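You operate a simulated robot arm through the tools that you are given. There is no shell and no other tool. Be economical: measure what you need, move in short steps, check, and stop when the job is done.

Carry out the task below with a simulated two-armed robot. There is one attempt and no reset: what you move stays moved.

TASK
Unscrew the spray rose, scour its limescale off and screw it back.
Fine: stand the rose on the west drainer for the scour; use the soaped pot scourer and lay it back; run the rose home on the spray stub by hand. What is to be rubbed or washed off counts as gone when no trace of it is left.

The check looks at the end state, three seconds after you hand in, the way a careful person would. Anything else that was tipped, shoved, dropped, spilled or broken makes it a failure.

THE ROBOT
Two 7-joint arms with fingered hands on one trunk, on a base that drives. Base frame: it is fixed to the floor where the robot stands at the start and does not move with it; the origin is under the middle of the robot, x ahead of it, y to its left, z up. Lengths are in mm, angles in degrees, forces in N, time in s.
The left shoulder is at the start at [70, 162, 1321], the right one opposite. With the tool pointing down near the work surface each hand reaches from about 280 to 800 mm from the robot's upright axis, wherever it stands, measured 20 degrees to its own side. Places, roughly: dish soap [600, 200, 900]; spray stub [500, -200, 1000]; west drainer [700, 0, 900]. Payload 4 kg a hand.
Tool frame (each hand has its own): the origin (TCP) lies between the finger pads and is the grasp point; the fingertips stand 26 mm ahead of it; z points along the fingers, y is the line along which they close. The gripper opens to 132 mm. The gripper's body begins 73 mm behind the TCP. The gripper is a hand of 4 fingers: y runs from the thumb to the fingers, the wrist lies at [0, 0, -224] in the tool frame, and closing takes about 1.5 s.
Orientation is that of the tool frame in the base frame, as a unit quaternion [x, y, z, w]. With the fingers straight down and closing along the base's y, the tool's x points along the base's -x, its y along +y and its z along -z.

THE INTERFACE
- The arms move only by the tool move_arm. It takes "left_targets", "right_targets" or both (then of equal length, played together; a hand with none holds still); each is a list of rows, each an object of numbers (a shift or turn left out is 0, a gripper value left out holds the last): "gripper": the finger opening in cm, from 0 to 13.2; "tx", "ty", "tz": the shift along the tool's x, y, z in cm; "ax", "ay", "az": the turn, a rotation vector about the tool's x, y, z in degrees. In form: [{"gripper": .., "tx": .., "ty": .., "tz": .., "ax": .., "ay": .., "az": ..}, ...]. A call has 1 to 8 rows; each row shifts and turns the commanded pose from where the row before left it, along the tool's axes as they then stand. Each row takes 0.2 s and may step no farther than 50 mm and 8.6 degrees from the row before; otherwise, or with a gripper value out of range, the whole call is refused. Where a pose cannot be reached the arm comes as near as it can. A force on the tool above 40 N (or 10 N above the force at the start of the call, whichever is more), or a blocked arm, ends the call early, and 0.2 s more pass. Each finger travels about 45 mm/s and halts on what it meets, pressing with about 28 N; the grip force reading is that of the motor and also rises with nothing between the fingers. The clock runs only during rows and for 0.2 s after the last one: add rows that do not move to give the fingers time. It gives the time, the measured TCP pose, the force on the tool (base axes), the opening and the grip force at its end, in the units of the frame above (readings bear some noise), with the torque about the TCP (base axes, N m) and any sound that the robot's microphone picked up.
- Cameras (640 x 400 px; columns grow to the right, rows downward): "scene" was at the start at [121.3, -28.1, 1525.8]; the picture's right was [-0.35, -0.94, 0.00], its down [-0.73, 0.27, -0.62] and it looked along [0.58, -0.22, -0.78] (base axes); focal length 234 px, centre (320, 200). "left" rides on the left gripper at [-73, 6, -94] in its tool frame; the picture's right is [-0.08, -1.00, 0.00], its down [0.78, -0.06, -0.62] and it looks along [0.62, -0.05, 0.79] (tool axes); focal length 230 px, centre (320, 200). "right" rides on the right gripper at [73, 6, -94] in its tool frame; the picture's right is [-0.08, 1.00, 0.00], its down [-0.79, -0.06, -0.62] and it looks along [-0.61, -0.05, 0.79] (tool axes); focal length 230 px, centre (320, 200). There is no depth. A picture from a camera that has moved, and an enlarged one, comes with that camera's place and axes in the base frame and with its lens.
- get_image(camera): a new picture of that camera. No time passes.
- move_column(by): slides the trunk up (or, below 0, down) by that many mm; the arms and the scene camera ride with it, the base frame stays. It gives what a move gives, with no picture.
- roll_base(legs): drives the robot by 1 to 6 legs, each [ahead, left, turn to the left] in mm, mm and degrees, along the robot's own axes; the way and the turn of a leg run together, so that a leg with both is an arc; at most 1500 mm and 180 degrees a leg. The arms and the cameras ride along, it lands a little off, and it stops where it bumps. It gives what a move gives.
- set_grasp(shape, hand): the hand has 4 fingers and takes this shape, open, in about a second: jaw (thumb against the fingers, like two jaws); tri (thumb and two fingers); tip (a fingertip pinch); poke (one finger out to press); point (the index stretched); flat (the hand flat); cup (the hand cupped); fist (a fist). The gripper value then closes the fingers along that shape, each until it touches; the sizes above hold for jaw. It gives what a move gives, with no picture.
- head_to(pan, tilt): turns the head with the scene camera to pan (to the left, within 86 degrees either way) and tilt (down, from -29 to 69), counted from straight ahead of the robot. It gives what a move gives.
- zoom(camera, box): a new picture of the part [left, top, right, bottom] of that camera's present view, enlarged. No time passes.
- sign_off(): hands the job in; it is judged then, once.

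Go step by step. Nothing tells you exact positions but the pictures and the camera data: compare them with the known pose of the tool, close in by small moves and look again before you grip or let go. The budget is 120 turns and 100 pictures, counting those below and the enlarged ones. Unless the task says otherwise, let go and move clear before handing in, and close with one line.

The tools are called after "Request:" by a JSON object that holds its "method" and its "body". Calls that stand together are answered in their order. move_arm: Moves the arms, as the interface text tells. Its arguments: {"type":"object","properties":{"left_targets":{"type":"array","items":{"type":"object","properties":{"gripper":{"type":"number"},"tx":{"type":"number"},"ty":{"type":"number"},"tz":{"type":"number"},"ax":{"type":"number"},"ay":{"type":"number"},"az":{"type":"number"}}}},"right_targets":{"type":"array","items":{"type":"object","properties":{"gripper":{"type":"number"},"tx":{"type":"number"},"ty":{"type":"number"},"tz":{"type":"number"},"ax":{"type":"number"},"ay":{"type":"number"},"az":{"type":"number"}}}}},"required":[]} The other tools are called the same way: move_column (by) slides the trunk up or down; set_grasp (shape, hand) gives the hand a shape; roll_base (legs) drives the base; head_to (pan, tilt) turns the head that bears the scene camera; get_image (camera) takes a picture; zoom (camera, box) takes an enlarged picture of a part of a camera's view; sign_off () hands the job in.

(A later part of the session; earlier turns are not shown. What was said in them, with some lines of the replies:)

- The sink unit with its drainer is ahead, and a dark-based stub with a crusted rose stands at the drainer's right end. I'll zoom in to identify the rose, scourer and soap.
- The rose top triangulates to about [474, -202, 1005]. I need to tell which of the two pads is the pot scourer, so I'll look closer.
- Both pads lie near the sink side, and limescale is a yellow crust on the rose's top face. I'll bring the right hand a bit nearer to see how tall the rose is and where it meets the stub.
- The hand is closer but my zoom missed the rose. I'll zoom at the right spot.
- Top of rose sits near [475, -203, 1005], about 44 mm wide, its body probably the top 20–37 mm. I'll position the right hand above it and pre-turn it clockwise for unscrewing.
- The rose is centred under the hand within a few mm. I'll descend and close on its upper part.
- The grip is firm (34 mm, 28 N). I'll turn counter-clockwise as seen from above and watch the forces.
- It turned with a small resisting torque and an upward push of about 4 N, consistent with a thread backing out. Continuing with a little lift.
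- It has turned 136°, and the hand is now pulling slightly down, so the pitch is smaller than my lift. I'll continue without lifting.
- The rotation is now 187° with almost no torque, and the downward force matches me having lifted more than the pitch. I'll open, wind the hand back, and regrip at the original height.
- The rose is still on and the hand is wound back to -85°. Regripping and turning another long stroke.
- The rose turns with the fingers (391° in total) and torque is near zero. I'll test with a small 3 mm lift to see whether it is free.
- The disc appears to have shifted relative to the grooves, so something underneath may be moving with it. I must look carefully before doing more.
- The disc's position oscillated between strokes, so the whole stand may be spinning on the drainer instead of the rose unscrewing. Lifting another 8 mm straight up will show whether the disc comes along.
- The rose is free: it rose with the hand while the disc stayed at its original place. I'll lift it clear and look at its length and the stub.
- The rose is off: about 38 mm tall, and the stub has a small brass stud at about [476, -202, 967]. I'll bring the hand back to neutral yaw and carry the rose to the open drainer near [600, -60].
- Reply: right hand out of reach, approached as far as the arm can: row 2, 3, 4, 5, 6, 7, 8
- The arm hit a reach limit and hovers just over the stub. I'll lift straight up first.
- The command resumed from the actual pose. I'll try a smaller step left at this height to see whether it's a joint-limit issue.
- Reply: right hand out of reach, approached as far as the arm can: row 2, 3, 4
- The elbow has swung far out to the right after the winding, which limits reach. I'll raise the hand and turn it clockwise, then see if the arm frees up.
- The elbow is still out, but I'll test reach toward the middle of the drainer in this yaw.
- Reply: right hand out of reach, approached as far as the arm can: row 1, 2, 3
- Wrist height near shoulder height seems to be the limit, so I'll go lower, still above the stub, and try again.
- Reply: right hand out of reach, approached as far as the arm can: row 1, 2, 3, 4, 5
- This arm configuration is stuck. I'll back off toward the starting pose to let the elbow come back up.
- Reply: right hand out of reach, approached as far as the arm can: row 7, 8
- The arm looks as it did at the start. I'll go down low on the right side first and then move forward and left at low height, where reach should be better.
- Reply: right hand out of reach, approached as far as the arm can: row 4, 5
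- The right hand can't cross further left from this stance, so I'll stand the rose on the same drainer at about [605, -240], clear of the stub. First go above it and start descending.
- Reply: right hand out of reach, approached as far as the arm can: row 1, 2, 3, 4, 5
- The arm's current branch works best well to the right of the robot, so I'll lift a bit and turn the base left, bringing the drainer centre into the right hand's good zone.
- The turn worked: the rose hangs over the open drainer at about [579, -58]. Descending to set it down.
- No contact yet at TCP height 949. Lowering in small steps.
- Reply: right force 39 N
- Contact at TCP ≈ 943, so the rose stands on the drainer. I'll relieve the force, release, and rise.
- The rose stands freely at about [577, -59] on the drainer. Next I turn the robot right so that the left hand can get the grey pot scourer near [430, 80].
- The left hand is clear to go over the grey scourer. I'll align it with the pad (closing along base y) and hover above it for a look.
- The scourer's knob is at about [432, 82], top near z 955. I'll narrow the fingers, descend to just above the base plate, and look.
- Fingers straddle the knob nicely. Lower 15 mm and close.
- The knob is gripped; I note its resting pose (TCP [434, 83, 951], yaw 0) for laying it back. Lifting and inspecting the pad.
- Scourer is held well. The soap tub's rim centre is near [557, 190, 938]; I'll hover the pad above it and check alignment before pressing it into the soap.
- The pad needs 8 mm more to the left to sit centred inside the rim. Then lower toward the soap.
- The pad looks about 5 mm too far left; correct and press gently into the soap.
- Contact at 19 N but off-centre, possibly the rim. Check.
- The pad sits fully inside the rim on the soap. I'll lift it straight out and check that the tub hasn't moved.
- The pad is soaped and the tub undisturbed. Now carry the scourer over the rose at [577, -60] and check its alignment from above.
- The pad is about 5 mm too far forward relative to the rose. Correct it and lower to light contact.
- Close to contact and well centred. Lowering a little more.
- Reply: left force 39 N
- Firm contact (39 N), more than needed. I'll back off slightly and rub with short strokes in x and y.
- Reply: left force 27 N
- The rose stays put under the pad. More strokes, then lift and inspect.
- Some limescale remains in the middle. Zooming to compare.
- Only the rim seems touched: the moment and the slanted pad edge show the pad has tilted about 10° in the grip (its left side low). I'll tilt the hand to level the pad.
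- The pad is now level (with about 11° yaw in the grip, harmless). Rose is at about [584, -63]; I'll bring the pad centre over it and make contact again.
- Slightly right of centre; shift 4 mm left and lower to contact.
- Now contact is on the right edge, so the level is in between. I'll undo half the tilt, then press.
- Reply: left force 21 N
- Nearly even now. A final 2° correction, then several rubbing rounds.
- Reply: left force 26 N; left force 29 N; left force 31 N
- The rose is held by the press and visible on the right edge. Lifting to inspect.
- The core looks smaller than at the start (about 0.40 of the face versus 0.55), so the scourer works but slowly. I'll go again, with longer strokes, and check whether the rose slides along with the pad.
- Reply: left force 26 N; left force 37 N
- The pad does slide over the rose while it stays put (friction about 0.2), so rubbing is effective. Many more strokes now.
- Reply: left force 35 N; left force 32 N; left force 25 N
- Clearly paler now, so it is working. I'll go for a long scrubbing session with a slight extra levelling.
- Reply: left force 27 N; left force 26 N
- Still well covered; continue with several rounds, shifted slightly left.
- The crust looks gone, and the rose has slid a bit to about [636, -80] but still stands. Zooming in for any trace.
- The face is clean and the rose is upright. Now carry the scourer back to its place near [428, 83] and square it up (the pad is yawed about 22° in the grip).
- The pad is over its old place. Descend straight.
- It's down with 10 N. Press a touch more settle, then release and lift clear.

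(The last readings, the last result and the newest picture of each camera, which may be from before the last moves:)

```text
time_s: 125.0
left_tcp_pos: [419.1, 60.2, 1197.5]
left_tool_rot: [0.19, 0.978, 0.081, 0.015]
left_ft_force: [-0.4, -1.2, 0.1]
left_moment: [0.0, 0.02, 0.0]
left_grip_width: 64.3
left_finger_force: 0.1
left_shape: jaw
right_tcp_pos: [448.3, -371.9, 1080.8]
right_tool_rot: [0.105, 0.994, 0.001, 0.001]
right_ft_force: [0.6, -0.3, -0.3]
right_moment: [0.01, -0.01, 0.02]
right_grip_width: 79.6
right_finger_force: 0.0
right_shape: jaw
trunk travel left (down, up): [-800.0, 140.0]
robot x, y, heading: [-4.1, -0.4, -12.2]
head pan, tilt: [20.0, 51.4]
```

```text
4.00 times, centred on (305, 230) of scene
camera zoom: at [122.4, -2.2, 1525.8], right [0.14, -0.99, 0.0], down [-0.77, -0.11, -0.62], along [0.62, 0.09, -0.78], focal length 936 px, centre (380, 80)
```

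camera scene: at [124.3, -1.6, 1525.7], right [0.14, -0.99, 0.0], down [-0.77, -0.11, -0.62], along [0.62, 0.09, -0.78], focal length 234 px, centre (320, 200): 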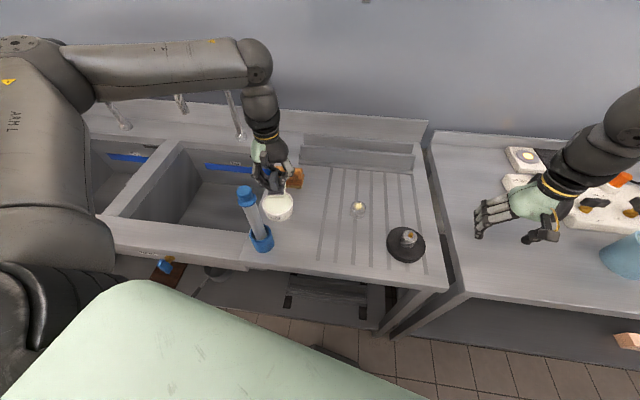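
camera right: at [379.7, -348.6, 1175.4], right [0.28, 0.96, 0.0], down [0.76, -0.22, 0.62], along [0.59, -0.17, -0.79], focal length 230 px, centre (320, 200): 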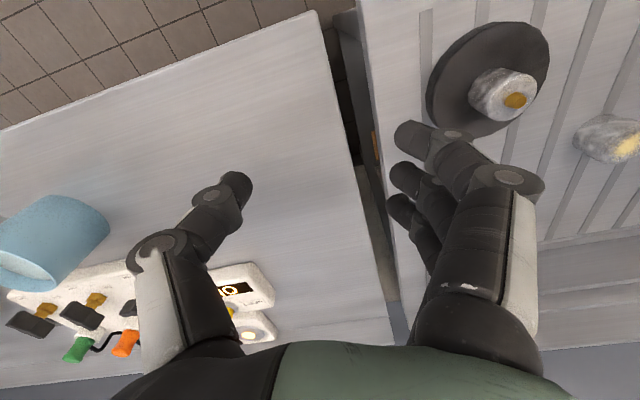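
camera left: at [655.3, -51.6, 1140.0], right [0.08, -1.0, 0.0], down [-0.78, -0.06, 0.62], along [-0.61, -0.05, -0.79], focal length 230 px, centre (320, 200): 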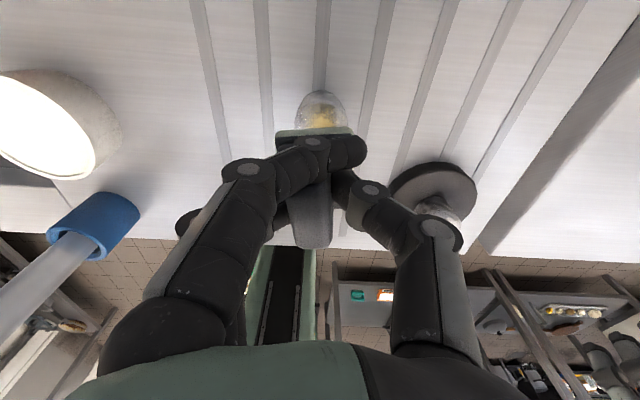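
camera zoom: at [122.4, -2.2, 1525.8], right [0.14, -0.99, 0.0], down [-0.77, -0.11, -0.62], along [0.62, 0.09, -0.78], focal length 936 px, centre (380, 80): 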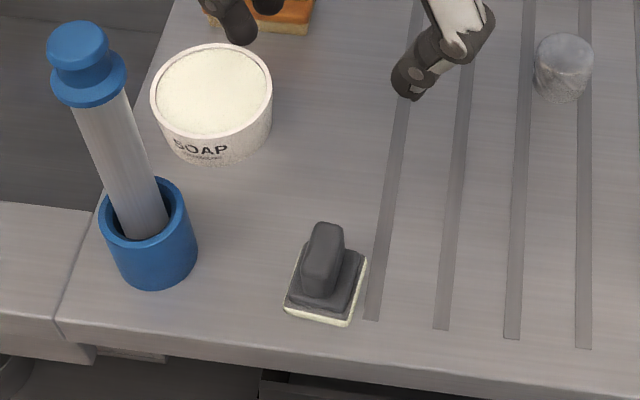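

Scourer lies flat back at its place. Now raise the left hand a little, turn the robot left so the right hand can reach the rose at [636, -80].

Request:
{"method": "move_arm", "body": {"left_targets": [{"tz": -4}, {"tz": -3}]}}

Request:
{"method": "roll_base", "body": {"legs": [[0, 0, 41]]}}

Request:
{"method": "head_to", "body": {"pan": -30, "tilt": 51.4}}

Request:
{"method": "get_image", "body": {"camera": "scene"}}

```text
time_s: 125.6
left_tcp_pos: [412.9, 48.8, 1266.8]
left_tool_rot: [0.19, 0.978, 0.082, 0.016]
left_ft_force: [-0.8, 0.3, 0.3]
left_moment: [0.01, -0.03, 0.0]
left_grip_width: 64.0
left_finger_force: 0.2
left_shape: jaw
right_tcp_pos: [448.1, -370.4, 1081.3]
right_tool_rot: [0.105, 0.994, 0.001, 0.001]
right_ft_force: [0.4, -0.1, -0.6]
right_moment: [0.03, 0.01, 0.0]
right_grip_width: 79.4
right_finger_force: 0.1
right_shape: jaw
trunk travel left (down, up): [-800.0, 140.0]
robot x, y, heading: [-1.8, 0.5, -12.1]
head pan, tilt: [20.0, 51.4]
```

```text
time_s: 127.9
left_tcp_pos: [282.5, 308.9, 1265.5]
left_tool_rot: [-0.162, 0.983, 0.081, -0.014]
left_ft_force: [-0.5, -0.3, 0.6]
left_moment: [0.01, 0.0, 0.01]
left_grip_width: 64.0
left_finger_force: 0.1
left_shape: jaw
right_tcp_pos: [582.3, 13.0, 1080.9]
right_tool_rot: [-0.247, 0.969, 0.001, 0.0]
right_ft_force: [0.8, 0.0, 0.6]
right_moment: [-0.01, 0.01, 0.04]
right_grip_width: 79.4
right_finger_force: 0.1
right_shape: jaw
trunk travel left (down, up): [-800.0, 140.0]
robot x, y, heading: [1.1, 0.5, 28.6]
head pan, tilt: [20.0, 51.4]
```

```text
time_s: 129.1
left_tcp_pos: [282.8, 308.3, 1266.0]
left_tool_rot: [-0.162, 0.983, 0.082, -0.014]
left_ft_force: [0.5, 0.4, -0.1]
left_moment: [0.03, -0.02, 0.01]
left_grip_width: 64.4
left_finger_force: 0.1
left_shape: jaw
right_tcp_pos: [583.1, 12.0, 1080.1]
right_tool_rot: [-0.248, 0.969, 0.0, 0.0]
right_ft_force: [1.5, 0.1, -0.2]
right_moment: [-0.04, -0.02, 0.02]
right_grip_width: 79.8
right_finger_force: 0.0
right_shape: jaw
trunk travel left (down, up): [-800.0, 140.0]
robot x, y, heading: [-4.5, 1.2, 28.6]
head pan, tilt: [-30.0, 51.4]
```

```text
23 pictures are left
camera scene: at [119.9, 20.8, 1525.7], right [-0.02, -1.0, 0.0], down [-0.78, 0.02, -0.62], along [0.62, -0.01, -0.78], focal length 234 px, centre (320, 200)
```

scene: 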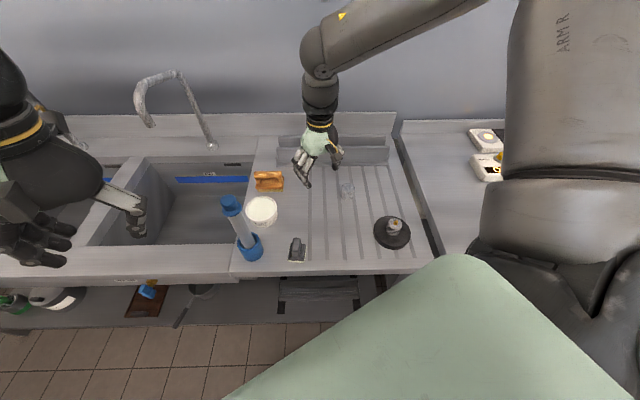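

Rose confirmed near [636, -78]. Move the right hand above it and check with its camera.

Request:
{"method": "move_arm", "body": {"right_targets": [{"tx": -0.1, "ty": -3.5}, {"tx": -0.1, "ty": -3.5}, {"tx": -0.1, "ty": -3.5}, {"tz": 3}, {"tz": 3}, {}]}}

Request:
{"method": "get_image", "body": {"camera": "right"}}

```text
time_s: 130.5
left_tcp_pos: [281.8, 309.3, 1265.5]
left_tool_rot: [-0.162, 0.983, 0.082, -0.014]
left_ft_force: [0.4, -0.2, 0.1]
left_moment: [-0.04, 0.01, -0.01]
left_grip_width: 64.2
left_finger_force: 0.0
left_shape: jaw
right_tcp_pos: [635.1, -78.4, 1021.6]
right_tool_rot: [-0.246, 0.969, 0.0, 0.0]
right_ft_force: [0.2, 0.4, 0.4]
right_moment: [0.03, -0.01, -0.02]
right_grip_width: 79.8
right_finger_force: 0.1
right_shape: jaw
trunk travel left (down, up): [-800.0, 140.0]
robot x, y, heading: [0.1, 0.4, 28.6]
head pan, tilt: [-30.0, 51.4]
```

```text
22 pictures are left
camera right: at [568.4, -108.1, 1115.7], right [-0.41, 0.91, 0.0], down [0.72, 0.32, 0.62], along [0.56, 0.25, -0.79], focal length 230 px, centre (320, 200)
```

right: 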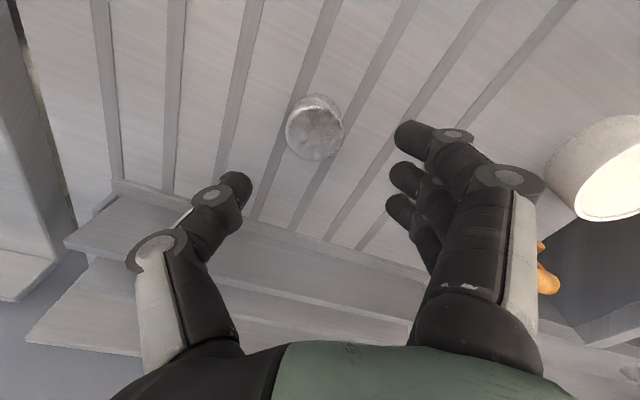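

The rose is centred between the fingers. Descend to TCP 943 and grip.

Request:
{"method": "move_arm", "body": {"right_targets": [{"tz": 3, "ty": -0.15}, {"tz": 3}, {"tz": 1.9}, {"gripper": 3}, {"gripper": 3}, {"gripper": 3}, {"gripper": 3}, {"gripper": 3}]}}

Request:
{"method": "move_arm", "body": {"right_targets": [{}, {}, {"tz": -2}, {"tz": -3}, {"tz": -4}, {"tz": -4}, {}]}}

Request:
{"method": "get_image", "body": {"camera": "right"}}

```text
time_s: 132.3
left_tcp_pos: [283.3, 307.6, 1264.5]
left_tool_rot: [-0.163, 0.983, 0.082, -0.013]
left_ft_force: [-0.7, -0.2, 0.4]
left_moment: [0.0, 0.03, 0.03]
left_grip_width: 64.2
left_finger_force: 0.0
left_shape: jaw
right_tcp_pos: [637.0, -79.7, 942.1]
right_tool_rot: [-0.248, 0.969, 0.0, 0.001]
right_ft_force: [0.0, 0.4, -0.6]
right_moment: [0.01, -0.02, 0.0]
right_grip_width: 33.9
right_finger_force: 28.3
right_shape: jaw
trunk travel left (down, up): [-800.0, 140.0]
robot x, y, heading: [-1.2, -0.3, 28.7]
head pan, tilt: [-30.0, 51.4]
```

```text
time_s: 133.9
left_tcp_pos: [282.7, 307.2, 1265.1]
left_tool_rot: [-0.163, 0.983, 0.081, -0.014]
left_ft_force: [0.7, 0.8, 0.8]
left_moment: [-0.01, -0.02, -0.03]
left_grip_width: 63.9
left_finger_force: 0.1
left_shape: jaw
right_tcp_pos: [636.4, -79.6, 1072.0]
right_tool_rot: [-0.248, 0.969, -0.001, 0.0]
right_ft_force: [0.2, 0.5, -0.5]
right_moment: [0.0, 0.01, -0.01]
right_grip_width: 33.4
right_finger_force: 27.8
right_shape: jaw
trunk travel left (down, up): [-800.0, 140.0]
robot x, y, heading: [2.2, -3.4, 28.6]
head pan, tilt: [-30.0, 51.4]
```

```text
21 pictures are left
camera right: at [569.9, -109.4, 1167.4], right [-0.41, 0.91, 0.0], down [0.72, 0.32, 0.61], along [0.56, 0.25, -0.79], focal length 230 px, centre (320, 200)
```

right: 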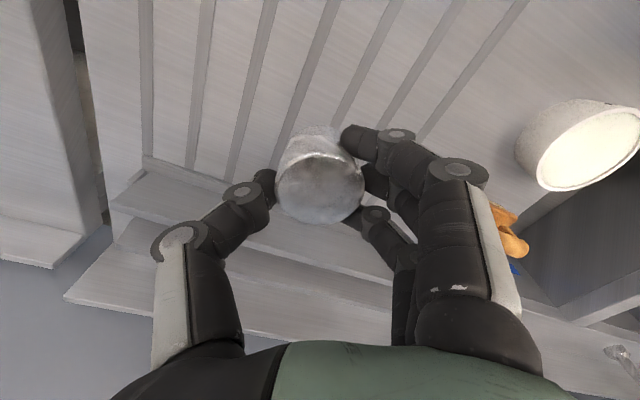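

The rose is gripped as before. Turn the robot right so the stub lies in the right hand's zone.

Request:
{"method": "roll_base", "body": {"legs": [[0, 0, -23]]}}

Request:
{"method": "move_arm", "body": {"right_targets": [{"tz": -1}, {"az": -8.5}, {"az": -8.5}, {"az": -8.5}, {"az": -8.5}, {"az": -8.5}, {"az": -8.5}, {"az": -8.5}]}}

Request:
{"method": "move_arm", "body": {"right_targets": [{"az": -8.5}, {"az": -8.5}, {"az": -8.5}, {"az": -8.5}, {"az": -8.5}, {"az": -8.5}]}}

```text
time_s: 135.5
left_tcp_pos: [381.4, 175.2, 1265.7]
left_tool_rot: [0.037, 0.996, 0.081, 0.003]
left_ft_force: [0.4, 0.2, 0.4]
left_moment: [-0.02, -0.01, -0.03]
left_grip_width: 64.1
left_finger_force: 0.1
left_shape: jaw
right_tcp_pos: [553.0, -322.8, 1073.0]
right_tool_rot: [-0.049, 0.999, 0.0, 0.0]
right_ft_force: [0.3, 0.2, -0.5]
right_moment: [-0.03, 0.0, 0.02]
right_grip_width: 33.5
right_finger_force: 28.5
right_shape: jaw
trunk travel left (down, up): [-800.0, 140.0]
robot x, y, heading: [0.2, 2.9, 5.9]
head pan, tilt: [-30.0, 51.4]
```

```text
time_s: 137.3
left_tcp_pos: [380.9, 173.3, 1265.8]
left_tool_rot: [0.038, 0.996, 0.084, 0.003]
left_ft_force: [-0.4, 0.0, -0.4]
left_moment: [-0.02, 0.0, 0.0]
left_grip_width: 64.4
left_finger_force: 0.0
left_shape: jaw
right_tcp_pos: [554.8, -323.7, 1082.0]
right_tool_rot: [-0.539, 0.843, 0.001, -0.001]
right_ft_force: [-0.5, -0.9, -1.2]
right_moment: [0.02, 0.06, 0.01]
right_grip_width: 33.2
right_finger_force: 28.2
right_shape: jaw
trunk travel left (down, up): [-800.0, 140.0]
robot x, y, heading: [-1.2, 3.3, 5.4]
head pan, tilt: [-30.0, 51.4]
```

```text
time_s: 138.7
left_tcp_pos: [380.9, 173.1, 1265.4]
left_tool_rot: [0.037, 0.996, 0.083, 0.003]
left_ft_force: [0.8, 0.6, 0.3]
left_moment: [0.01, -0.01, -0.01]
left_grip_width: 64.2
left_finger_force: 0.1
left_shape: jaw
right_tcp_pos: [554.0, -322.2, 1082.6]
right_tool_rot: [0.849, -0.529, 0.0, 0.0]
right_ft_force: [0.2, -0.5, -0.1]
right_moment: [-0.04, 0.0, 0.0]
right_grip_width: 33.3
right_finger_force: 28.1
right_shape: jaw
trunk travel left (down, up): [-800.0, 140.0]
robot x, y, heading: [0.8, 0.8, 5.5]
head pan, tilt: [-30.0, 51.4]
```

Hand is wound to 116° yaw. Move over the stub at [474, -202], lower to hover, and look.

Request:
{"method": "move_arm", "body": {"right_targets": [{"tx": -3.57, "ty": 0.485}, {"tx": -3.57, "ty": 0.485}, {"tx": -3.57, "ty": 0.485}, {"tx": -3.57, "ty": 0.485}, {"tz": 2.5}, {"tz": 2}, {}]}}

Request:
{"method": "zoom", "body": {"camera": "right", "box": [230, 50, 410, 240]}}

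Request:
{"method": "head_to", "body": {"pan": -20, "tilt": 51.4}}

Request:
{"method": "get_image", "body": {"camera": "scene"}}

```text
time_s: 140.3
left_tcp_pos: [380.6, 173.9, 1265.6]
left_tool_rot: [0.037, 0.996, 0.083, 0.003]
left_ft_force: [0.2, 0.1, -1.2]
left_moment: [-0.01, 0.0, 0.0]
left_grip_width: 64.3
left_finger_force: 0.0
left_shape: jaw
right_tcp_pos: [474.4, -203.7, 1036.5]
right_tool_rot: [0.848, -0.53, 0.001, 0.0]
right_ft_force: [0.3, -0.5, 0.0]
right_moment: [0.03, -0.04, 0.06]
right_grip_width: 33.3
right_finger_force: 28.5
right_shape: jaw
trunk travel left (down, up): [-800.0, 140.0]
robot x, y, heading: [-2.2, 0.8, 5.5]
head pan, tilt: [-30.0, 51.4]
```

```text
2.11 times, centred on (320, 145) of right
camera zoom: at [500.5, -270.8, 1132.5], right [-0.93, -0.37, 0.0], down [-0.29, 0.73, 0.62], along [-0.23, 0.57, -0.79], focal length 484 px, centre (320, 316)
```

zoom: 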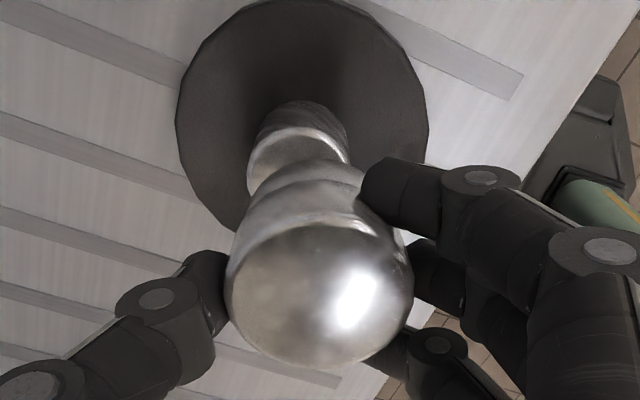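

```text
time_s: 141.0
left_tcp_pos: [380.6, 172.9, 1265.0]
left_tool_rot: [0.038, 0.996, 0.083, 0.003]
left_ft_force: [-0.3, 0.9, 0.3]
left_moment: [0.03, -0.01, -0.04]
left_grip_width: 64.1
left_finger_force: 0.0
left_shape: jaw
right_tcp_pos: [474.8, -204.4, 1037.3]
right_tool_rot: [0.849, -0.529, 0.001, 0.0]
right_ft_force: [0.5, 1.0, -0.3]
right_moment: [0.03, -0.03, 0.0]
right_grip_width: 33.0
right_finger_force: 27.8
right_shape: jaw
trunk travel left (down, up): [-800.0, 140.0]
robot x, y, heading: [1.9, -1.7, 5.7]
head pan, tilt: [-20.0, 51.4]
```

```text
19 pictures are left
camera scene: at [123.2, -15.4, 1525.8], right [-0.25, -0.97, 0.0], down [-0.76, 0.19, -0.62], along [0.6, -0.16, -0.78], focal length 234 px, centre (320, 200)
```

scene: 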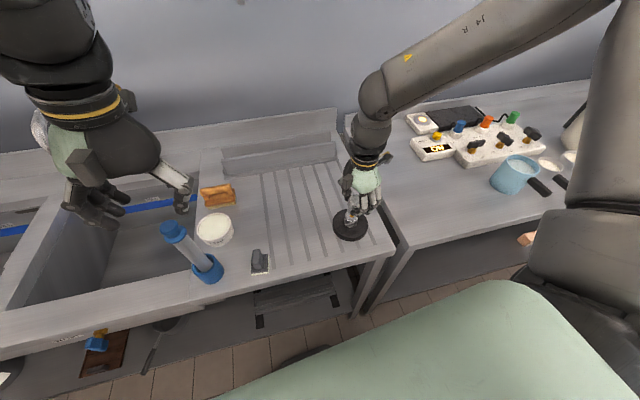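

Compared with the earlier on-stub view, the rose sits about 7 mm off along the closing direction. I'll correct and re-check with a close view.

Request:
{"method": "move_arm", "body": {"right_targets": [{"tx": -0.1, "ty": -0.7}, {"tz": 1}, {"tz": 0.5}, {}]}}

Request:
{"method": "zoom", "body": {"camera": "right", "box": [230, 50, 410, 240]}}

Request:
{"method": "zoom", "body": {"camera": "scene", "box": [315, 180, 385, 250]}}

```text
time_s: 142.0
left_tcp_pos: [380.7, 173.2, 1265.4]
left_tool_rot: [0.037, 0.996, 0.084, 0.003]
left_ft_force: [0.0, -0.6, -0.5]
left_moment: [0.01, -0.01, 0.0]
left_grip_width: 64.3
left_finger_force: 0.2
left_shape: jaw
right_tcp_pos: [479.9, -200.2, 1023.5]
right_tool_rot: [0.848, -0.529, -0.001, 0.0]
right_ft_force: [0.2, -0.8, -1.1]
right_moment: [0.01, -0.03, -0.02]
right_grip_width: 33.0
right_finger_force: 28.2
right_shape: jaw
trunk travel left (down, up): [-800.0, 140.0]
robot x, y, heading: [-3.3, -0.8, 5.4]
head pan, tilt: [-20.0, 51.4]
```

```text
2.11 times, centred on (320, 145) of right
camera zoom: at [507.0, -266.7, 1118.0], right [-0.93, -0.37, 0.0], down [-0.29, 0.73, 0.62], along [-0.23, 0.57, -0.79], focal length 484 px, centre (320, 316)
```

zoom: 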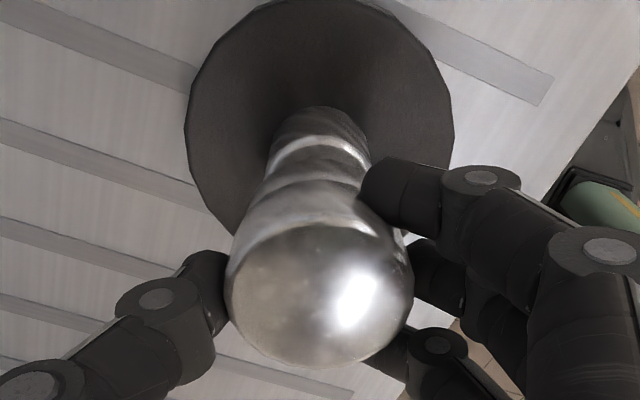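

```text
5.71 times, centred on (350, 215) of scene
camera zoom: at [123.4, -15.3, 1525.7], right [-0.25, -0.97, 0.0], down [-0.76, 0.19, -0.62], along [0.6, -0.16, -0.78], focal length 1337 px, centre (149, 114)
```

zoom: 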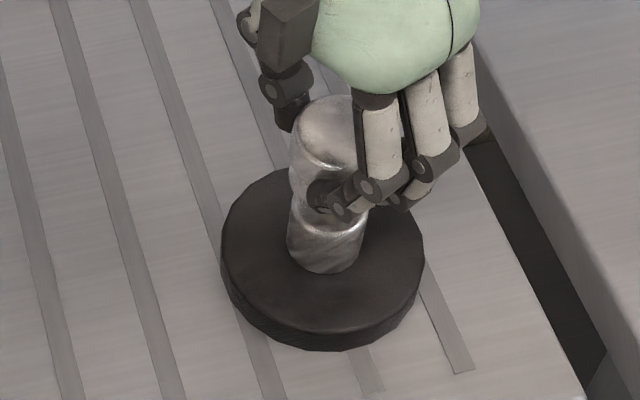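

Aligned in both views within a couple of mm. Lower gently until the rose meets the stud.

Request:
{"method": "move_arm", "body": {"right_targets": [{"tz": 0.4}, {"tz": 0.3}, {"tz": 0.2}]}}

Request:
{"method": "move_arm", "body": {"right_targets": [{"tz": 0.2}, {"tz": 0.2}]}}

```text
time_s: 142.8
left_tcp_pos: [380.9, 173.9, 1265.0]
left_tool_rot: [0.037, 0.996, 0.083, 0.004]
left_ft_force: [-0.4, 0.2, 1.4]
left_moment: [0.0, -0.01, 0.02]
left_grip_width: 64.1
left_finger_force: 0.1
left_shape: jaw
right_tcp_pos: [479.7, -199.4, 1013.8]
right_tool_rot: [0.848, -0.529, -0.001, -0.001]
right_ft_force: [-0.8, -0.5, -0.6]
right_moment: [0.0, 0.0, 0.01]
right_grip_width: 33.1
right_finger_force: 28.7
right_shape: jaw
trunk travel left (down, up): [-800.0, 140.0]
robot x, y, heading: [3.9, 4.5, 5.7]
head pan, tilt: [-20.0, 51.4]
```

```text
time_s: 143.4
left_tcp_pos: [381.2, 173.1, 1265.4]
left_tool_rot: [0.037, 0.996, 0.082, 0.003]
left_ft_force: [0.3, -0.7, -0.3]
left_moment: [-0.01, 0.01, -0.03]
left_grip_width: 64.4
left_finger_force: 0.1
left_shape: jaw
right_tcp_pos: [481.4, -199.9, 1009.7]
right_tool_rot: [0.849, -0.529, 0.0, 0.0]
right_ft_force: [-0.8, -0.4, -1.3]
right_moment: [0.01, -0.02, 0.01]
right_grip_width: 33.2
right_finger_force: 27.8
right_shape: jaw
trunk travel left (down, up): [-800.0, 140.0]
robot x, y, heading: [-1.1, -0.3, 5.7]
head pan, tilt: [-20.0, 51.4]
```

Request:
{"method": "move_arm", "body": {"right_targets": [{"tz": 0.15}, {"tz": 0.15}]}}

Request:
{"method": "move_arm", "body": {"right_targets": [{"tz": 0.1}, {"tz": 0.1}]}}

```text
time_s: 144.0
left_tcp_pos: [380.6, 172.5, 1264.7]
left_tool_rot: [0.037, 0.996, 0.083, 0.003]
left_ft_force: [0.0, 0.4, -0.2]
left_moment: [-0.02, -0.02, -0.01]
left_grip_width: 64.2
left_finger_force: 0.0
left_shape: jaw
right_tcp_pos: [480.5, -199.9, 1006.9]
right_tool_rot: [0.849, -0.529, 0.0, 0.0]
right_ft_force: [-0.3, -0.5, -1.1]
right_moment: [0.0, 0.0, -0.01]
right_grip_width: 33.2
right_finger_force: 27.4
right_shape: jaw
trunk travel left (down, up): [-800.0, 140.0]
robot x, y, heading: [-0.5, -0.2, 5.6]
head pan, tilt: [-20.0, 51.4]
```

```text
time_s: 144.6
left_tcp_pos: [381.3, 172.4, 1265.7]
left_tool_rot: [0.037, 0.996, 0.083, 0.003]
left_ft_force: [0.3, -0.9, -0.1]
left_moment: [-0.01, 0.0, 0.03]
left_grip_width: 64.2
left_finger_force: 0.2
left_shape: jaw
right_tcp_pos: [479.2, -199.5, 1004.1]
right_tool_rot: [0.849, -0.529, 0.0, 0.001]
right_ft_force: [-0.7, -0.6, -1.2]
right_moment: [-0.03, -0.03, 0.01]
right_grip_width: 33.2
right_finger_force: 27.5
right_shape: jaw
trunk travel left (down, up): [-800.0, 140.0]
robot x, y, heading: [-2.3, -0.9, 5.4]
head pan, tilt: [-20.0, 51.4]
```

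Still no contact at TCP 1004. A look before going further.

Request:
{"method": "zoom", "body": {"camera": "scene", "box": [320, 190, 370, 240]}}

Request:
{"method": "move_arm", "body": {"right_targets": [{"tz": 0.1}, {"tz": 0.05}]}}

```text
8.00 times, centred on (345, 215) of scene
camera zoom: at [123.6, -15.5, 1525.7], right [-0.25, -0.97, 0.0], down [-0.76, 0.19, -0.62], along [0.6, -0.16, -0.78], focal length 1872 px, centre (120, 80)
```

zoom: 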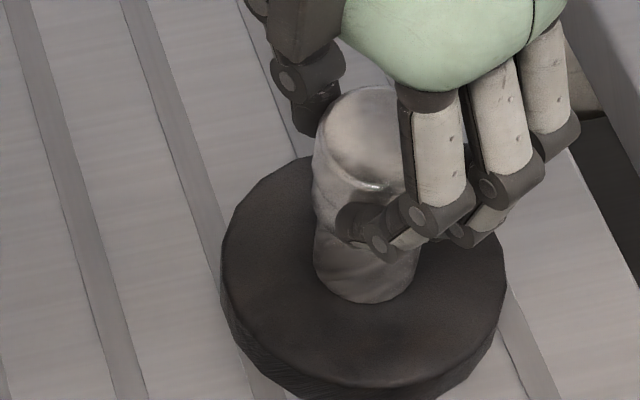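

```text
time_s: 145.2
left_tcp_pos: [380.6, 172.8, 1265.7]
left_tool_rot: [0.038, 0.996, 0.083, 0.003]
left_ft_force: [-0.6, 0.5, -0.4]
left_moment: [0.0, 0.02, -0.04]
left_grip_width: 64.0
left_finger_force: 0.1
left_shape: jaw
right_tcp_pos: [479.9, -199.7, 1004.0]
right_tool_rot: [0.848, -0.53, 0.0, 0.0]
right_ft_force: [0.4, -2.8, 0.4]
right_moment: [-0.15, 0.1, 0.02]
right_grip_width: 33.2
right_finger_force: 28.1
right_shape: jaw
trunk travel left (down, up): [-800.0, 140.0]
robot x, y, heading: [0.4, -1.4, 5.6]
head pan, tilt: [-20.0, 51.4]
```

First contact near 1004. Start turning clockwise with a light downward feed.

Request:
{"method": "move_arm", "body": {"right_targets": [{"az": 8.5, "tz": 0.05}, {"az": 8.5, "tz": 0.02}, {"az": 8.5, "tz": 0.02}, {"az": 8.5}, {"az": 8.5}, {"az": 8.5}, {"az": 8.5}, {"az": 8.5}]}}

```text
time_s: 147.0
left_tcp_pos: [381.6, 172.0, 1265.6]
left_tool_rot: [0.037, 0.996, 0.083, 0.002]
left_ft_force: [-0.7, 0.2, 0.1]
left_moment: [-0.04, 0.04, 0.04]
left_grip_width: 64.2
left_finger_force: 0.1
left_shape: jaw
right_tcp_pos: [479.1, -199.0, 1003.3]
right_tool_rot: [-0.406, 0.914, 0.002, -0.001]
right_ft_force: [4.4, -0.8, 2.1]
right_moment: [0.01, -0.06, 0.04]
right_grip_width: 33.3
right_finger_force: 27.8
right_shape: jaw
trunk travel left (down, up): [-800.0, 140.0]
robot x, y, heading: [-2.7, 3.3, 5.8]
head pan, tilt: [-20.0, 51.4]
```

Request:
{"method": "move_arm", "body": {"right_targets": [{"az": 8.5, "tz": 0.03}, {"az": 8.5, "tz": 0.03}, {"az": 8.5, "tz": 0.03}, {"az": 8.5}, {"az": 8.5}, {"az": 8.5}, {"az": 8.5}, {"az": 8.5}]}}

Request:
{"method": "move_arm", "body": {"right_targets": [{"az": 8.5, "tz": 0.03}, {"az": 8.5}, {"az": 8.5}, {"az": 8.5}, {"az": 8.5}, {"az": 8.5}, {"az": 8.5}, {"az": 8.5}]}}

Request:
{"method": "zoom", "body": {"camera": "scene", "box": [320, 190, 370, 240]}}

```text
time_s: 148.8
left_tcp_pos: [380.7, 172.0, 1265.6]
left_tool_rot: [0.037, 0.996, 0.083, 0.003]
left_ft_force: [0.0, -0.4, -0.2]
left_moment: [0.0, -0.01, 0.0]
left_grip_width: 64.1
left_finger_force: 0.1
left_shape: jaw
right_tcp_pos: [479.3, -200.5, 1001.8]
right_tool_rot: [0.173, 0.985, 0.0, 0.0]
right_ft_force: [2.1, -5.5, 7.0]
right_moment: [-0.06, -0.04, 0.08]
right_grip_width: 33.3
right_finger_force: 28.0
right_shape: jaw
trunk travel left (down, up): [-800.0, 140.0]
robot x, y, heading: [3.3, 2.9, 5.6]
head pan, tilt: [-20.0, 51.4]
```

```text
time_s: 150.6
left_tcp_pos: [379.7, 173.3, 1265.5]
left_tool_rot: [0.037, 0.996, 0.083, 0.003]
left_ft_force: [0.0, 0.3, -0.5]
left_moment: [-0.01, 0.02, 0.01]
left_grip_width: 64.2
left_finger_force: 0.2
left_shape: jaw
right_tcp_pos: [478.5, -198.4, 1001.7]
right_tool_rot: [0.694, 0.72, 0.001, -0.001]
right_ft_force: [1.0, 3.3, 3.2]
right_moment: [0.06, -0.03, 0.19]
right_grip_width: 33.3
right_finger_force: 27.8
right_shape: jaw
trunk travel left (down, up): [-800.0, 140.0]
robot x, y, heading: [-0.6, 4.0, 5.5]
head pan, tilt: [-20.0, 51.4]
```

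```text
8.00 times, centred on (345, 215) of scene
camera zoom: at [123.0, -15.0, 1525.7], right [-0.25, -0.97, 0.0], down [-0.76, 0.19, -0.62], along [0.6, -0.16, -0.78], focal length 1872 px, centre (120, 80)
```

zoom: 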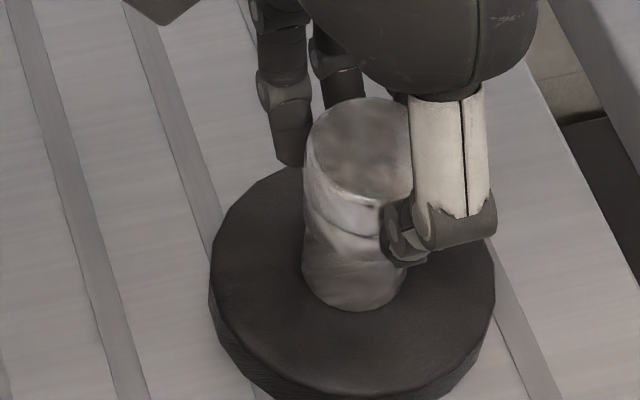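

Torque is rising (0.19 N·m), so the thread is taking. Release, wind back, and regrip for a second stroke.

Request:
{"method": "move_arm", "body": {"right_targets": [{"gripper": 7.5}, {"gripper": 7.5}, {"gripper": 7.5}, {"gripper": 7.5, "az": -8.5}, {"az": -8.5}, {"az": -8.5}, {"az": -8.5}, {"az": -8.5}]}}

Request:
{"method": "move_arm", "body": {"right_targets": [{"az": -8.5}, {"az": -8.5}, {"az": -8.5}, {"az": -8.5}, {"az": -8.5}, {"az": -8.5}, {"az": -8.5}, {"az": -8.5}]}}

Request:
{"method": "move_arm", "body": {"right_targets": [{"az": -8.5}, {"az": -8.5}, {"az": -8.5}, {"az": -8.5}, {"az": -8.5}, {"az": -8.5}, {"az": -8.5}, {"az": -8.5}]}}

Request:
{"method": "move_arm", "body": {"right_targets": [{"az": -8.5}, {"az": -8.5}, {"az": -8.5}, {}]}}

Request:
{"method": "zoom", "body": {"camera": "right", "box": [200, 50, 440, 240]}}

```text
time_s: 152.4
left_tcp_pos: [381.2, 173.8, 1264.6]
left_tool_rot: [0.037, 0.996, 0.083, 0.004]
left_ft_force: [-0.7, -0.2, -0.7]
left_moment: [0.0, -0.05, -0.01]
left_grip_width: 64.2
left_finger_force: 0.0
left_shape: jaw
right_tcp_pos: [480.1, -198.8, 1001.0]
right_tool_rot: [0.385, 0.923, 0.0, -0.001]
right_ft_force: [0.3, -0.2, 0.4]
right_moment: [0.04, -0.01, -0.03]
right_grip_width: 74.1
right_finger_force: 0.0
right_shape: jaw
trunk travel left (down, up): [-800.0, 140.0]
robot x, y, heading: [-0.9, 1.3, 5.5]
head pan, tilt: [-20.0, 51.4]
```

```text
time_s: 154.2
left_tcp_pos: [380.3, 173.3, 1264.7]
left_tool_rot: [0.038, 0.996, 0.083, 0.003]
left_ft_force: [0.1, -0.4, -0.5]
left_moment: [0.01, -0.02, 0.01]
left_grip_width: 64.3
left_finger_force: 0.0
left_shape: jaw
right_tcp_pos: [478.4, -198.9, 1000.8]
right_tool_rot: [-0.197, 0.98, -0.001, 0.0]
right_ft_force: [0.0, 0.8, -0.5]
right_moment: [0.0, 0.01, -0.01]
right_grip_width: 74.3
right_finger_force: 0.0
right_shape: jaw
trunk travel left (down, up): [-800.0, 140.0]
robot x, y, heading: [-3.1, -2.5, 5.2]
head pan, tilt: [-20.0, 51.4]
```

```text
time_s: 156.0
left_tcp_pos: [379.8, 172.0, 1265.9]
left_tool_rot: [0.038, 0.996, 0.083, 0.004]
left_ft_force: [-0.4, -0.4, -0.2]
left_moment: [0.04, 0.02, 0.02]
left_grip_width: 64.1
left_finger_force: 0.1
left_shape: jaw
right_tcp_pos: [478.1, -199.1, 1001.2]
right_tool_rot: [0.712, -0.703, 0.001, 0.0]
right_ft_force: [-0.3, -0.5, -1.2]
right_moment: [0.0, -0.03, -0.03]
right_grip_width: 74.4
right_finger_force: 0.1
right_shape: jaw
trunk travel left (down, up): [-800.0, 140.0]
robot x, y, heading: [0.4, 0.2, 5.3]
head pan, tilt: [-20.0, 51.4]
```

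```text
time_s: 157.0
left_tcp_pos: [379.4, 173.5, 1266.1]
left_tool_rot: [0.038, 0.996, 0.083, 0.003]
left_ft_force: [-0.5, -0.3, 0.9]
left_moment: [0.0, 0.01, 0.0]
left_grip_width: 64.5
left_finger_force: 0.0
left_shape: jaw
right_tcp_pos: [478.9, -200.7, 1000.7]
right_tool_rot: [0.849, -0.528, 0.0, 0.0]
right_ft_force: [-0.4, 0.3, 1.0]
right_moment: [0.01, 0.02, 0.03]
right_grip_width: 74.3
right_finger_force: 0.0
right_shape: jaw
trunk travel left (down, up): [-800.0, 140.0]
robot x, y, heading: [-6.3, 0.9, 5.8]
head pan, tilt: [-20.0, 51.4]
```

```text
2.11 times, centred on (320, 145) of right
camera zoom: at [506.3, -266.2, 1096.0], right [-0.93, -0.37, 0.0], down [-0.29, 0.73, 0.62], along [-0.23, 0.57, -0.79], focal length 484 px, centre (320, 316)
```

zoom: 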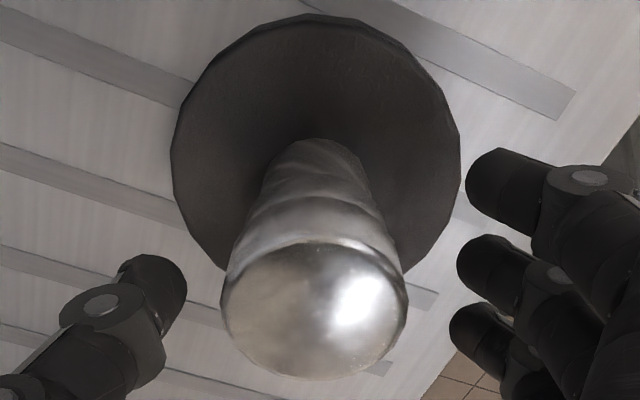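

The rose sits straight on the stub. Second clockwise stroke.

Request:
{"method": "move_arm", "body": {"right_targets": [{"gripper": 3}, {"gripper": 3}, {"gripper": 3}, {"gripper": 3}, {"gripper": 3}, {"gripper": 3}, {"gripper": 3}, {"az": 8.5}]}}

Request:
{"method": "move_arm", "body": {"right_targets": [{"az": 8.5}, {"az": 8.5}, {"az": 8.5}, {"az": 8.5}, {"az": 8.5}, {"az": 8.5}, {"az": 8.5}, {"az": 8.5}]}}

Request:
{"method": "move_arm", "body": {"right_targets": [{"az": 8.5}, {"az": 8.5}, {"az": 8.5}, {"az": 8.5}, {"az": 8.5}, {"az": 8.5}, {"az": 8.5}, {"az": 8.5}]}}

Request:
{"method": "move_arm", "body": {"right_targets": [{"az": 8.5}, {"az": 8.5}, {"az": 8.5}, {"az": 8.5}, {"az": 8.5}, {"az": 8.5}, {"az": 8.5}]}}

Request:
{"method": "zoom", "body": {"camera": "scene", "box": [320, 190, 370, 240]}}

```text
time_s: 158.8
left_tcp_pos: [381.4, 173.5, 1265.3]
left_tool_rot: [0.037, 0.996, 0.083, 0.003]
left_ft_force: [-0.2, -0.1, -0.7]
left_moment: [0.02, 0.0, 0.0]
left_grip_width: 64.3
left_finger_force: 0.0
left_shape: jaw
right_tcp_pos: [479.4, -200.0, 1000.0]
right_tool_rot: [0.807, -0.591, 0.0, -0.001]
right_ft_force: [-0.9, 0.6, -1.1]
right_moment: [0.0, 0.01, 0.19]
right_grip_width: 33.6
right_finger_force: 27.7
right_shape: jaw
trunk travel left (down, up): [-800.0, 140.0]
robot x, y, heading: [1.9, -2.2, 5.6]
head pan, tilt: [-20.0, 51.4]
```

```text
time_s: 160.6
left_tcp_pos: [381.8, 173.8, 1265.4]
left_tool_rot: [0.037, 0.996, 0.083, 0.004]
left_ft_force: [0.2, -0.7, 0.0]
left_moment: [0.01, 0.02, -0.03]
left_grip_width: 64.1
left_finger_force: 0.0
left_shape: jaw
right_tcp_pos: [480.5, -200.6, 1001.3]
right_tool_rot: [-0.338, 0.941, 0.001, 0.0]
right_ft_force: [0.1, -1.1, 0.2]
right_moment: [0.06, -0.02, 0.21]
right_grip_width: 33.0
right_finger_force: 27.7
right_shape: jaw
trunk travel left (down, up): [-800.0, 140.0]
robot x, y, heading: [3.6, 2.8, 5.5]
head pan, tilt: [-20.0, 51.4]
```

```text
time_s: 162.4
left_tcp_pos: [380.4, 173.7, 1265.7]
left_tool_rot: [0.037, 0.996, 0.083, 0.003]
left_ft_force: [0.1, -0.3, -0.4]
left_moment: [-0.01, 0.01, -0.08]
left_grip_width: 64.1
left_finger_force: 0.1
left_shape: jaw
right_tcp_pos: [478.4, -199.3, 1001.2]
right_tool_rot: [0.246, 0.969, -0.001, 0.0]
right_ft_force: [-0.5, -0.5, 0.7]
right_moment: [0.03, 0.0, 0.25]
right_grip_width: 33.1
right_finger_force: 28.0
right_shape: jaw
trunk travel left (down, up): [-800.0, 140.0]
robot x, y, heading: [4.8, -0.9, 5.5]
head pan, tilt: [-20.0, 51.4]
```

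```text
time_s: 164.0
left_tcp_pos: [380.2, 172.5, 1266.1]
left_tool_rot: [0.037, 0.996, 0.083, 0.003]
left_ft_force: [-0.5, 0.4, 0.3]
left_moment: [-0.01, -0.03, 0.02]
left_grip_width: 64.2
left_finger_force: 0.0
left_shape: jaw
right_tcp_pos: [478.8, -199.4, 1001.9]
right_tool_rot: [0.695, 0.719, 0.0, 0.001]
right_ft_force: [0.1, 0.3, 0.5]
right_moment: [0.0, -0.07, 0.27]
right_grip_width: 33.2
right_finger_force: 27.8
right_shape: jaw
trunk travel left (down, up): [-800.0, 140.0]
robot x, y, heading: [-0.6, -1.0, 5.8]
head pan, tilt: [-20.0, 51.4]
```

```text
8.00 times, centred on (345, 215) of scene
camera zoom: at [123.3, -15.4, 1525.8], right [-0.25, -0.97, 0.0], down [-0.76, 0.19, -0.62], along [0.6, -0.16, -0.78], focal length 1872 px, centre (120, 80)
```

zoom: 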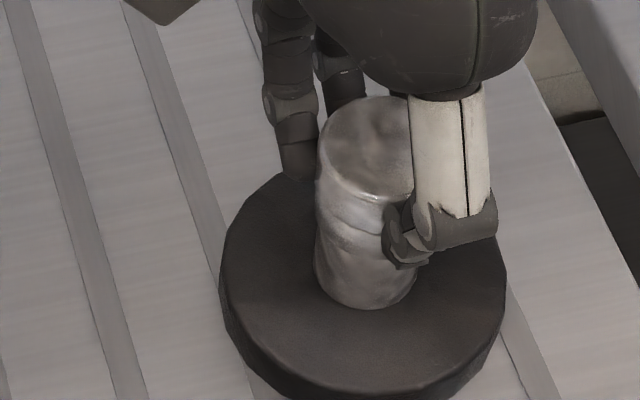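

The rose's height above the disc now matches the original home position, and torque has climbed steadily to 0.27 N·m. I'll do one more short regrip stroke to make sure it's fully home.

Request:
{"method": "move_arm", "body": {"right_targets": [{"gripper": 7.5}, {"gripper": 7.5}, {"gripper": 7.5}, {"gripper": 7.5, "az": -8.5}, {"az": -8.5}, {"az": -8.5}, {"az": -8.5}, {"az": -8.5}]}}

Request:
{"method": "move_arm", "body": {"right_targets": [{"az": -8.5}, {"az": -8.5}, {"az": -8.5}, {"az": -8.5}, {"az": -8.5}, {"az": -8.5}, {"az": -8.5}, {}]}}

Request:
{"method": "zoom", "body": {"camera": "right", "box": [200, 50, 440, 240]}}

Request:
{"method": "move_arm", "body": {"right_targets": [{"gripper": 3}, {"gripper": 3}, {"gripper": 3}, {"gripper": 3}, {"gripper": 3}, {"gripper": 3}, {"gripper": 3}, {}]}}

Request:
{"method": "move_arm", "body": {"right_targets": [{"az": 8.5}, {"az": 8.5}, {"az": 8.5}, {"az": 8.5}]}}

Request:
{"method": "move_arm", "body": {"right_targets": [{"az": 8.5}, {"az": 8.5}, {"az": 8.5}, {"az": 8.5}]}}

Request:
{"method": "zoom", "body": {"camera": "right", "box": [200, 50, 440, 240]}}

```text
time_s: 165.8
left_tcp_pos: [381.3, 172.6, 1265.5]
left_tool_rot: [0.038, 0.996, 0.083, 0.003]
left_ft_force: [0.0, -0.1, 0.0]
left_moment: [0.02, 0.02, 0.0]
left_grip_width: 64.4
left_finger_force: 0.0
left_shape: jaw
right_tcp_pos: [479.1, -199.8, 1001.1]
right_tool_rot: [0.385, 0.923, 0.0, 0.0]
right_ft_force: [-0.8, 0.0, 0.0]
right_moment: [-0.01, -0.01, 0.0]
right_grip_width: 74.4
right_finger_force: 0.1
right_shape: jaw
trunk travel left (down, up): [-800.0, 140.0]
robot x, y, heading: [-0.8, -1.4, 5.8]
head pan, tilt: [-20.0, 51.4]
```

```text
time_s: 167.6
left_tcp_pos: [380.7, 172.1, 1265.3]
left_tool_rot: [0.037, 0.996, 0.083, 0.004]
left_ft_force: [0.4, 0.5, -0.8]
left_moment: [0.04, 0.01, 0.01]
left_grip_width: 64.2
left_finger_force: 0.1
left_shape: jaw
right_tcp_pos: [481.2, -199.3, 1002.0]
right_tool_rot: [-0.124, 0.992, -0.001, 0.0]
right_ft_force: [0.5, 0.2, 0.0]
right_moment: [0.0, 0.02, 0.03]
right_grip_width: 74.2
right_finger_force: 0.1
right_shape: jaw
trunk travel left (down, up): [-800.0, 140.0]
robot x, y, heading: [1.0, 1.8, 5.4]
head pan, tilt: [-20.0, 51.4]
```

```text
2.11 times, centred on (320, 145) of right
camera zoom: at [407.9, -210.7, 1095.9], right [-0.17, 0.99, 0.0], down [0.78, 0.13, 0.62], along [0.61, 0.1, -0.79], focal length 484 px, centre (320, 316)
```

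zoom: 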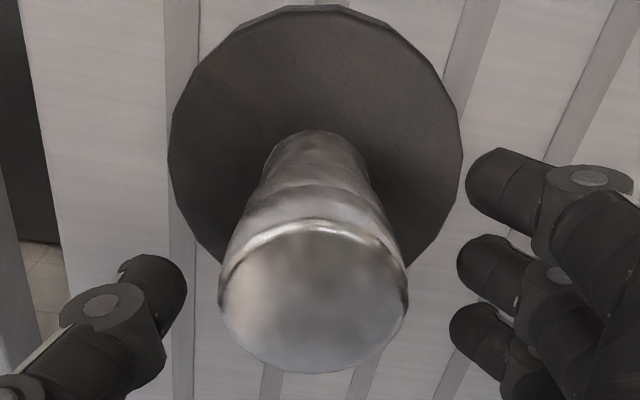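

```text
time_s: 169.4
left_tcp_pos: [380.4, 172.4, 1264.1]
left_tool_rot: [0.038, 0.996, 0.082, 0.004]
left_ft_force: [-1.0, 0.5, 0.0]
left_moment: [0.0, 0.01, -0.02]
left_grip_width: 64.0
left_finger_force: 0.0
left_shape: jaw
right_tcp_pos: [480.0, -198.8, 1001.0]
right_tool_rot: [-0.123, 0.992, 0.0, 0.0]
right_ft_force: [-0.4, 0.1, -0.1]
right_moment: [0.01, 0.02, 0.01]
right_grip_width: 33.9
right_finger_force: 28.3
right_shape: jaw
trunk travel left (down, up): [-800.0, 140.0]
robot x, y, heading: [-1.2, -3.6, 5.6]
head pan, tilt: [-20.0, 51.4]
```

```text
time_s: 170.4
left_tcp_pos: [381.6, 173.4, 1265.1]
left_tool_rot: [0.037, 0.996, 0.082, 0.003]
left_ft_force: [1.6, -0.8, 0.4]
left_moment: [-0.01, 0.01, -0.01]
left_grip_width: 64.1
left_finger_force: 0.0
left_shape: jaw
right_tcp_pos: [479.3, -200.1, 1000.0]
right_tool_rot: [0.173, 0.985, 0.0, 0.0]
right_ft_force: [0.1, -0.5, -1.0]
right_moment: [0.05, 0.03, 0.18]
right_grip_width: 33.5
right_finger_force: 28.1
right_shape: jaw
trunk travel left (down, up): [-800.0, 140.0]
robot x, y, heading: [-0.3, 2.3, 5.6]
head pan, tilt: [-20.0, 51.4]
```

```text
time_s: 171.4
left_tcp_pos: [381.5, 173.7, 1265.5]
left_tool_rot: [0.037, 0.996, 0.082, 0.003]
left_ft_force: [1.0, -0.1, 0.3]
left_moment: [0.04, 0.01, 0.02]
left_grip_width: 64.1
left_finger_force: 0.0
left_shape: jaw
right_tcp_pos: [479.2, -199.1, 1000.3]
right_tool_rot: [0.455, 0.891, 0.001, -0.001]
right_ft_force: [0.7, -0.8, -1.2]
right_moment: [0.02, -0.04, 0.17]
right_grip_width: 33.6
right_finger_force: 28.3
right_shape: jaw
trunk travel left (down, up): [-800.0, 140.0]
robot x, y, heading: [0.8, -0.2, 5.6]
head pan, tilt: [-20.0, 51.4]
```

```text
2.11 times, centred on (320, 145) of right
camera zoom: at [441.9, -136.0, 1096.1], right [0.85, 0.52, 0.0], down [0.41, -0.67, 0.62], along [0.32, -0.53, -0.79], focal length 484 px, centre (320, 316)
```

zoom: 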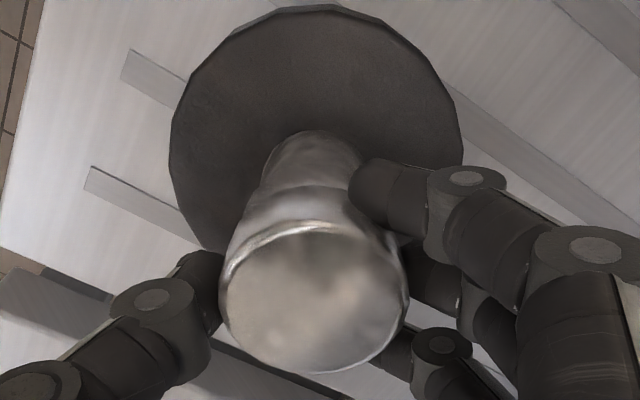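

Torque holds at a constant 0.17–0.18 N·m, matching the base's own friction on the drainer, so the rose is home and the stand now turns as one. Release, rise clear and check everything.

Request:
{"method": "move_arm", "body": {"right_targets": [{"gripper": 9}, {"gripper": 9}, {"gripper": 9}, {"gripper": 9}, {"tz": -2}, {"tz": -3}, {"tz": -4}, {"tz": -4}]}}

Request:
{"method": "roll_base", "body": {"legs": [[0, 0, -5.6]]}}

Request:
{"method": "head_to", "body": {"pan": -20.5, "tilt": 51.4}}

Request:
{"method": "zoom", "body": {"camera": "scene", "box": [280, 170, 400, 250]}}

```text
time_s: 173.2
left_tcp_pos: [379.6, 173.4, 1265.7]
left_tool_rot: [0.038, 0.996, 0.082, 0.003]
left_ft_force: [0.7, 0.4, 0.2]
left_moment: [0.01, -0.02, 0.0]
left_grip_width: 64.1
left_finger_force: 0.1
left_shape: jaw
right_tcp_pos: [477.8, -200.4, 1130.4]
right_tool_rot: [0.453, 0.891, 0.0, 0.0]
right_ft_force: [-0.7, 0.1, 0.0]
right_moment: [0.01, -0.02, 0.03]
right_grip_width: 89.9
right_finger_force: 0.0
right_shape: jaw
trunk travel left (down, up): [-800.0, 140.0]
robot x, y, heading: [1.5, 1.0, 5.7]
head pan, tilt: [-20.0, 51.4]
```

```text
time_s: 174.1
left_tcp_pos: [396.4, 138.8, 1264.6]
left_tool_rot: [0.085, 0.993, 0.081, 0.007]
left_ft_force: [0.2, 0.9, -0.3]
left_moment: [0.0, -0.04, 0.0]
left_grip_width: 64.4
left_finger_force: 0.1
left_shape: jaw
right_tcp_pos: [458.5, -242.7, 1130.8]
right_tool_rot: [0.494, 0.869, -0.001, 0.0]
right_ft_force: [-0.3, 0.9, 0.1]
right_moment: [-0.04, 0.04, 0.02]
right_grip_width: 89.8
right_finger_force: 0.0
right_shape: jaw
trunk travel left (down, up): [-800.0, 140.0]
robot x, y, heading: [-2.8, -0.5, 0.1]
head pan, tilt: [-20.0, 51.4]
```

```text
time_s: 174.8
left_tcp_pos: [395.3, 137.4, 1265.8]
left_tool_rot: [0.086, 0.993, 0.081, 0.007]
left_ft_force: [0.5, 0.2, -0.1]
left_moment: [0.01, 0.01, 0.0]
left_grip_width: 64.3
left_finger_force: 0.0
left_shape: jaw
right_tcp_pos: [457.8, -243.7, 1129.3]
right_tool_rot: [0.495, 0.869, -0.001, 0.0]
right_ft_force: [0.8, -0.1, -0.5]
right_moment: [0.01, -0.01, 0.02]
right_grip_width: 89.7
right_finger_force: 0.0
right_shape: jaw
trunk travel left (down, up): [-800.0, 140.0]
robot x, y, heading: [0.4, 2.0, 0.2]
head pan, tilt: [-20.5, 51.4]
```

```text
5.00 times, centred on (340, 210) of scene
camera zoom: at [121.6, -26.5, 1525.7], right [-0.35, -0.94, 0.0], down [-0.73, 0.27, -0.62], along [0.58, -0.22, -0.78], focal length 1170 px, centre (220, 150)
```

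zoom: 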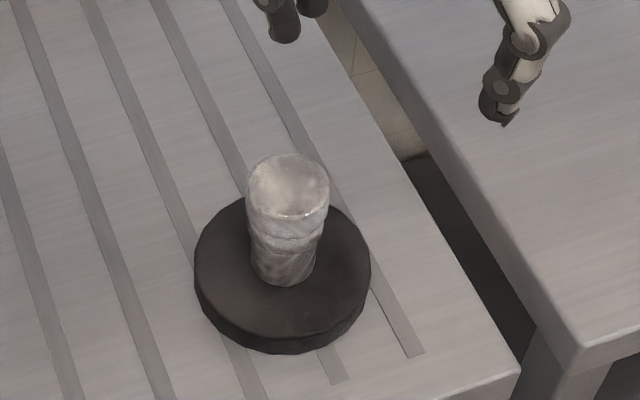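

The stand sits exactly where it was, and the rose is at its original height and clean. One last overall look.

Request:
{"method": "get_image", "body": {"camera": "scene"}}

Request:
{"method": "zoom", "body": {"camera": "scene", "box": [318, 195, 348, 230]}}

```text
9 pictures are left
camera scene: at [121.6, -26.5, 1525.7], right [-0.35, -0.94, 0.0], down [-0.73, 0.27, -0.62], along [0.58, -0.22, -0.78], focal length 234 px, centre (320, 200)
```

scene: 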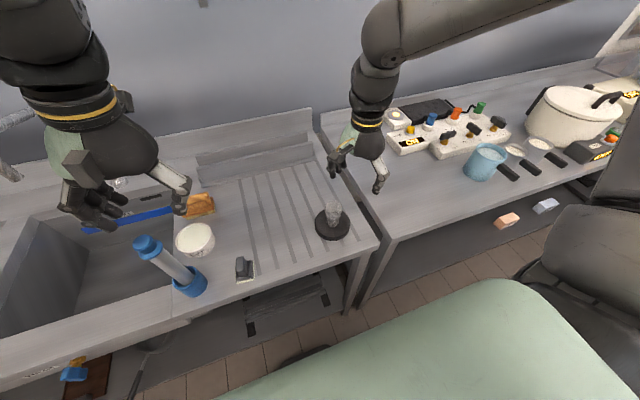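

```text
11.43 times, centred on (333, 212) of scene
camera zoom: at [121.6, -26.5, 1525.7], right [-0.35, -0.94, 0.0], down [-0.73, 0.27, -0.62], along [0.58, -0.22, -0.78], focal length 2675 px, centre (171, 57)
```

zoom: 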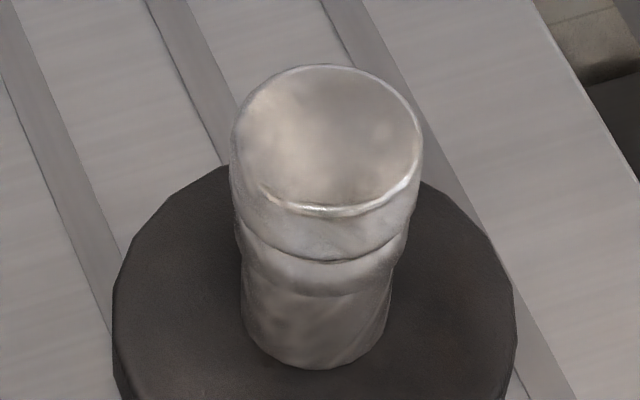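

The rose is clean and screwed home, the scourer and soap are in place, and both hands are clear, so I'm handing in.

Request:
{"method": "sign_off", "body": {}}

```text
The job is handed in.
```

The rose was unscrewed, scoured until no limescale showed, and screwed back home on the spray stub. The scourer is back in its place, turned a few degrees from how it lay.
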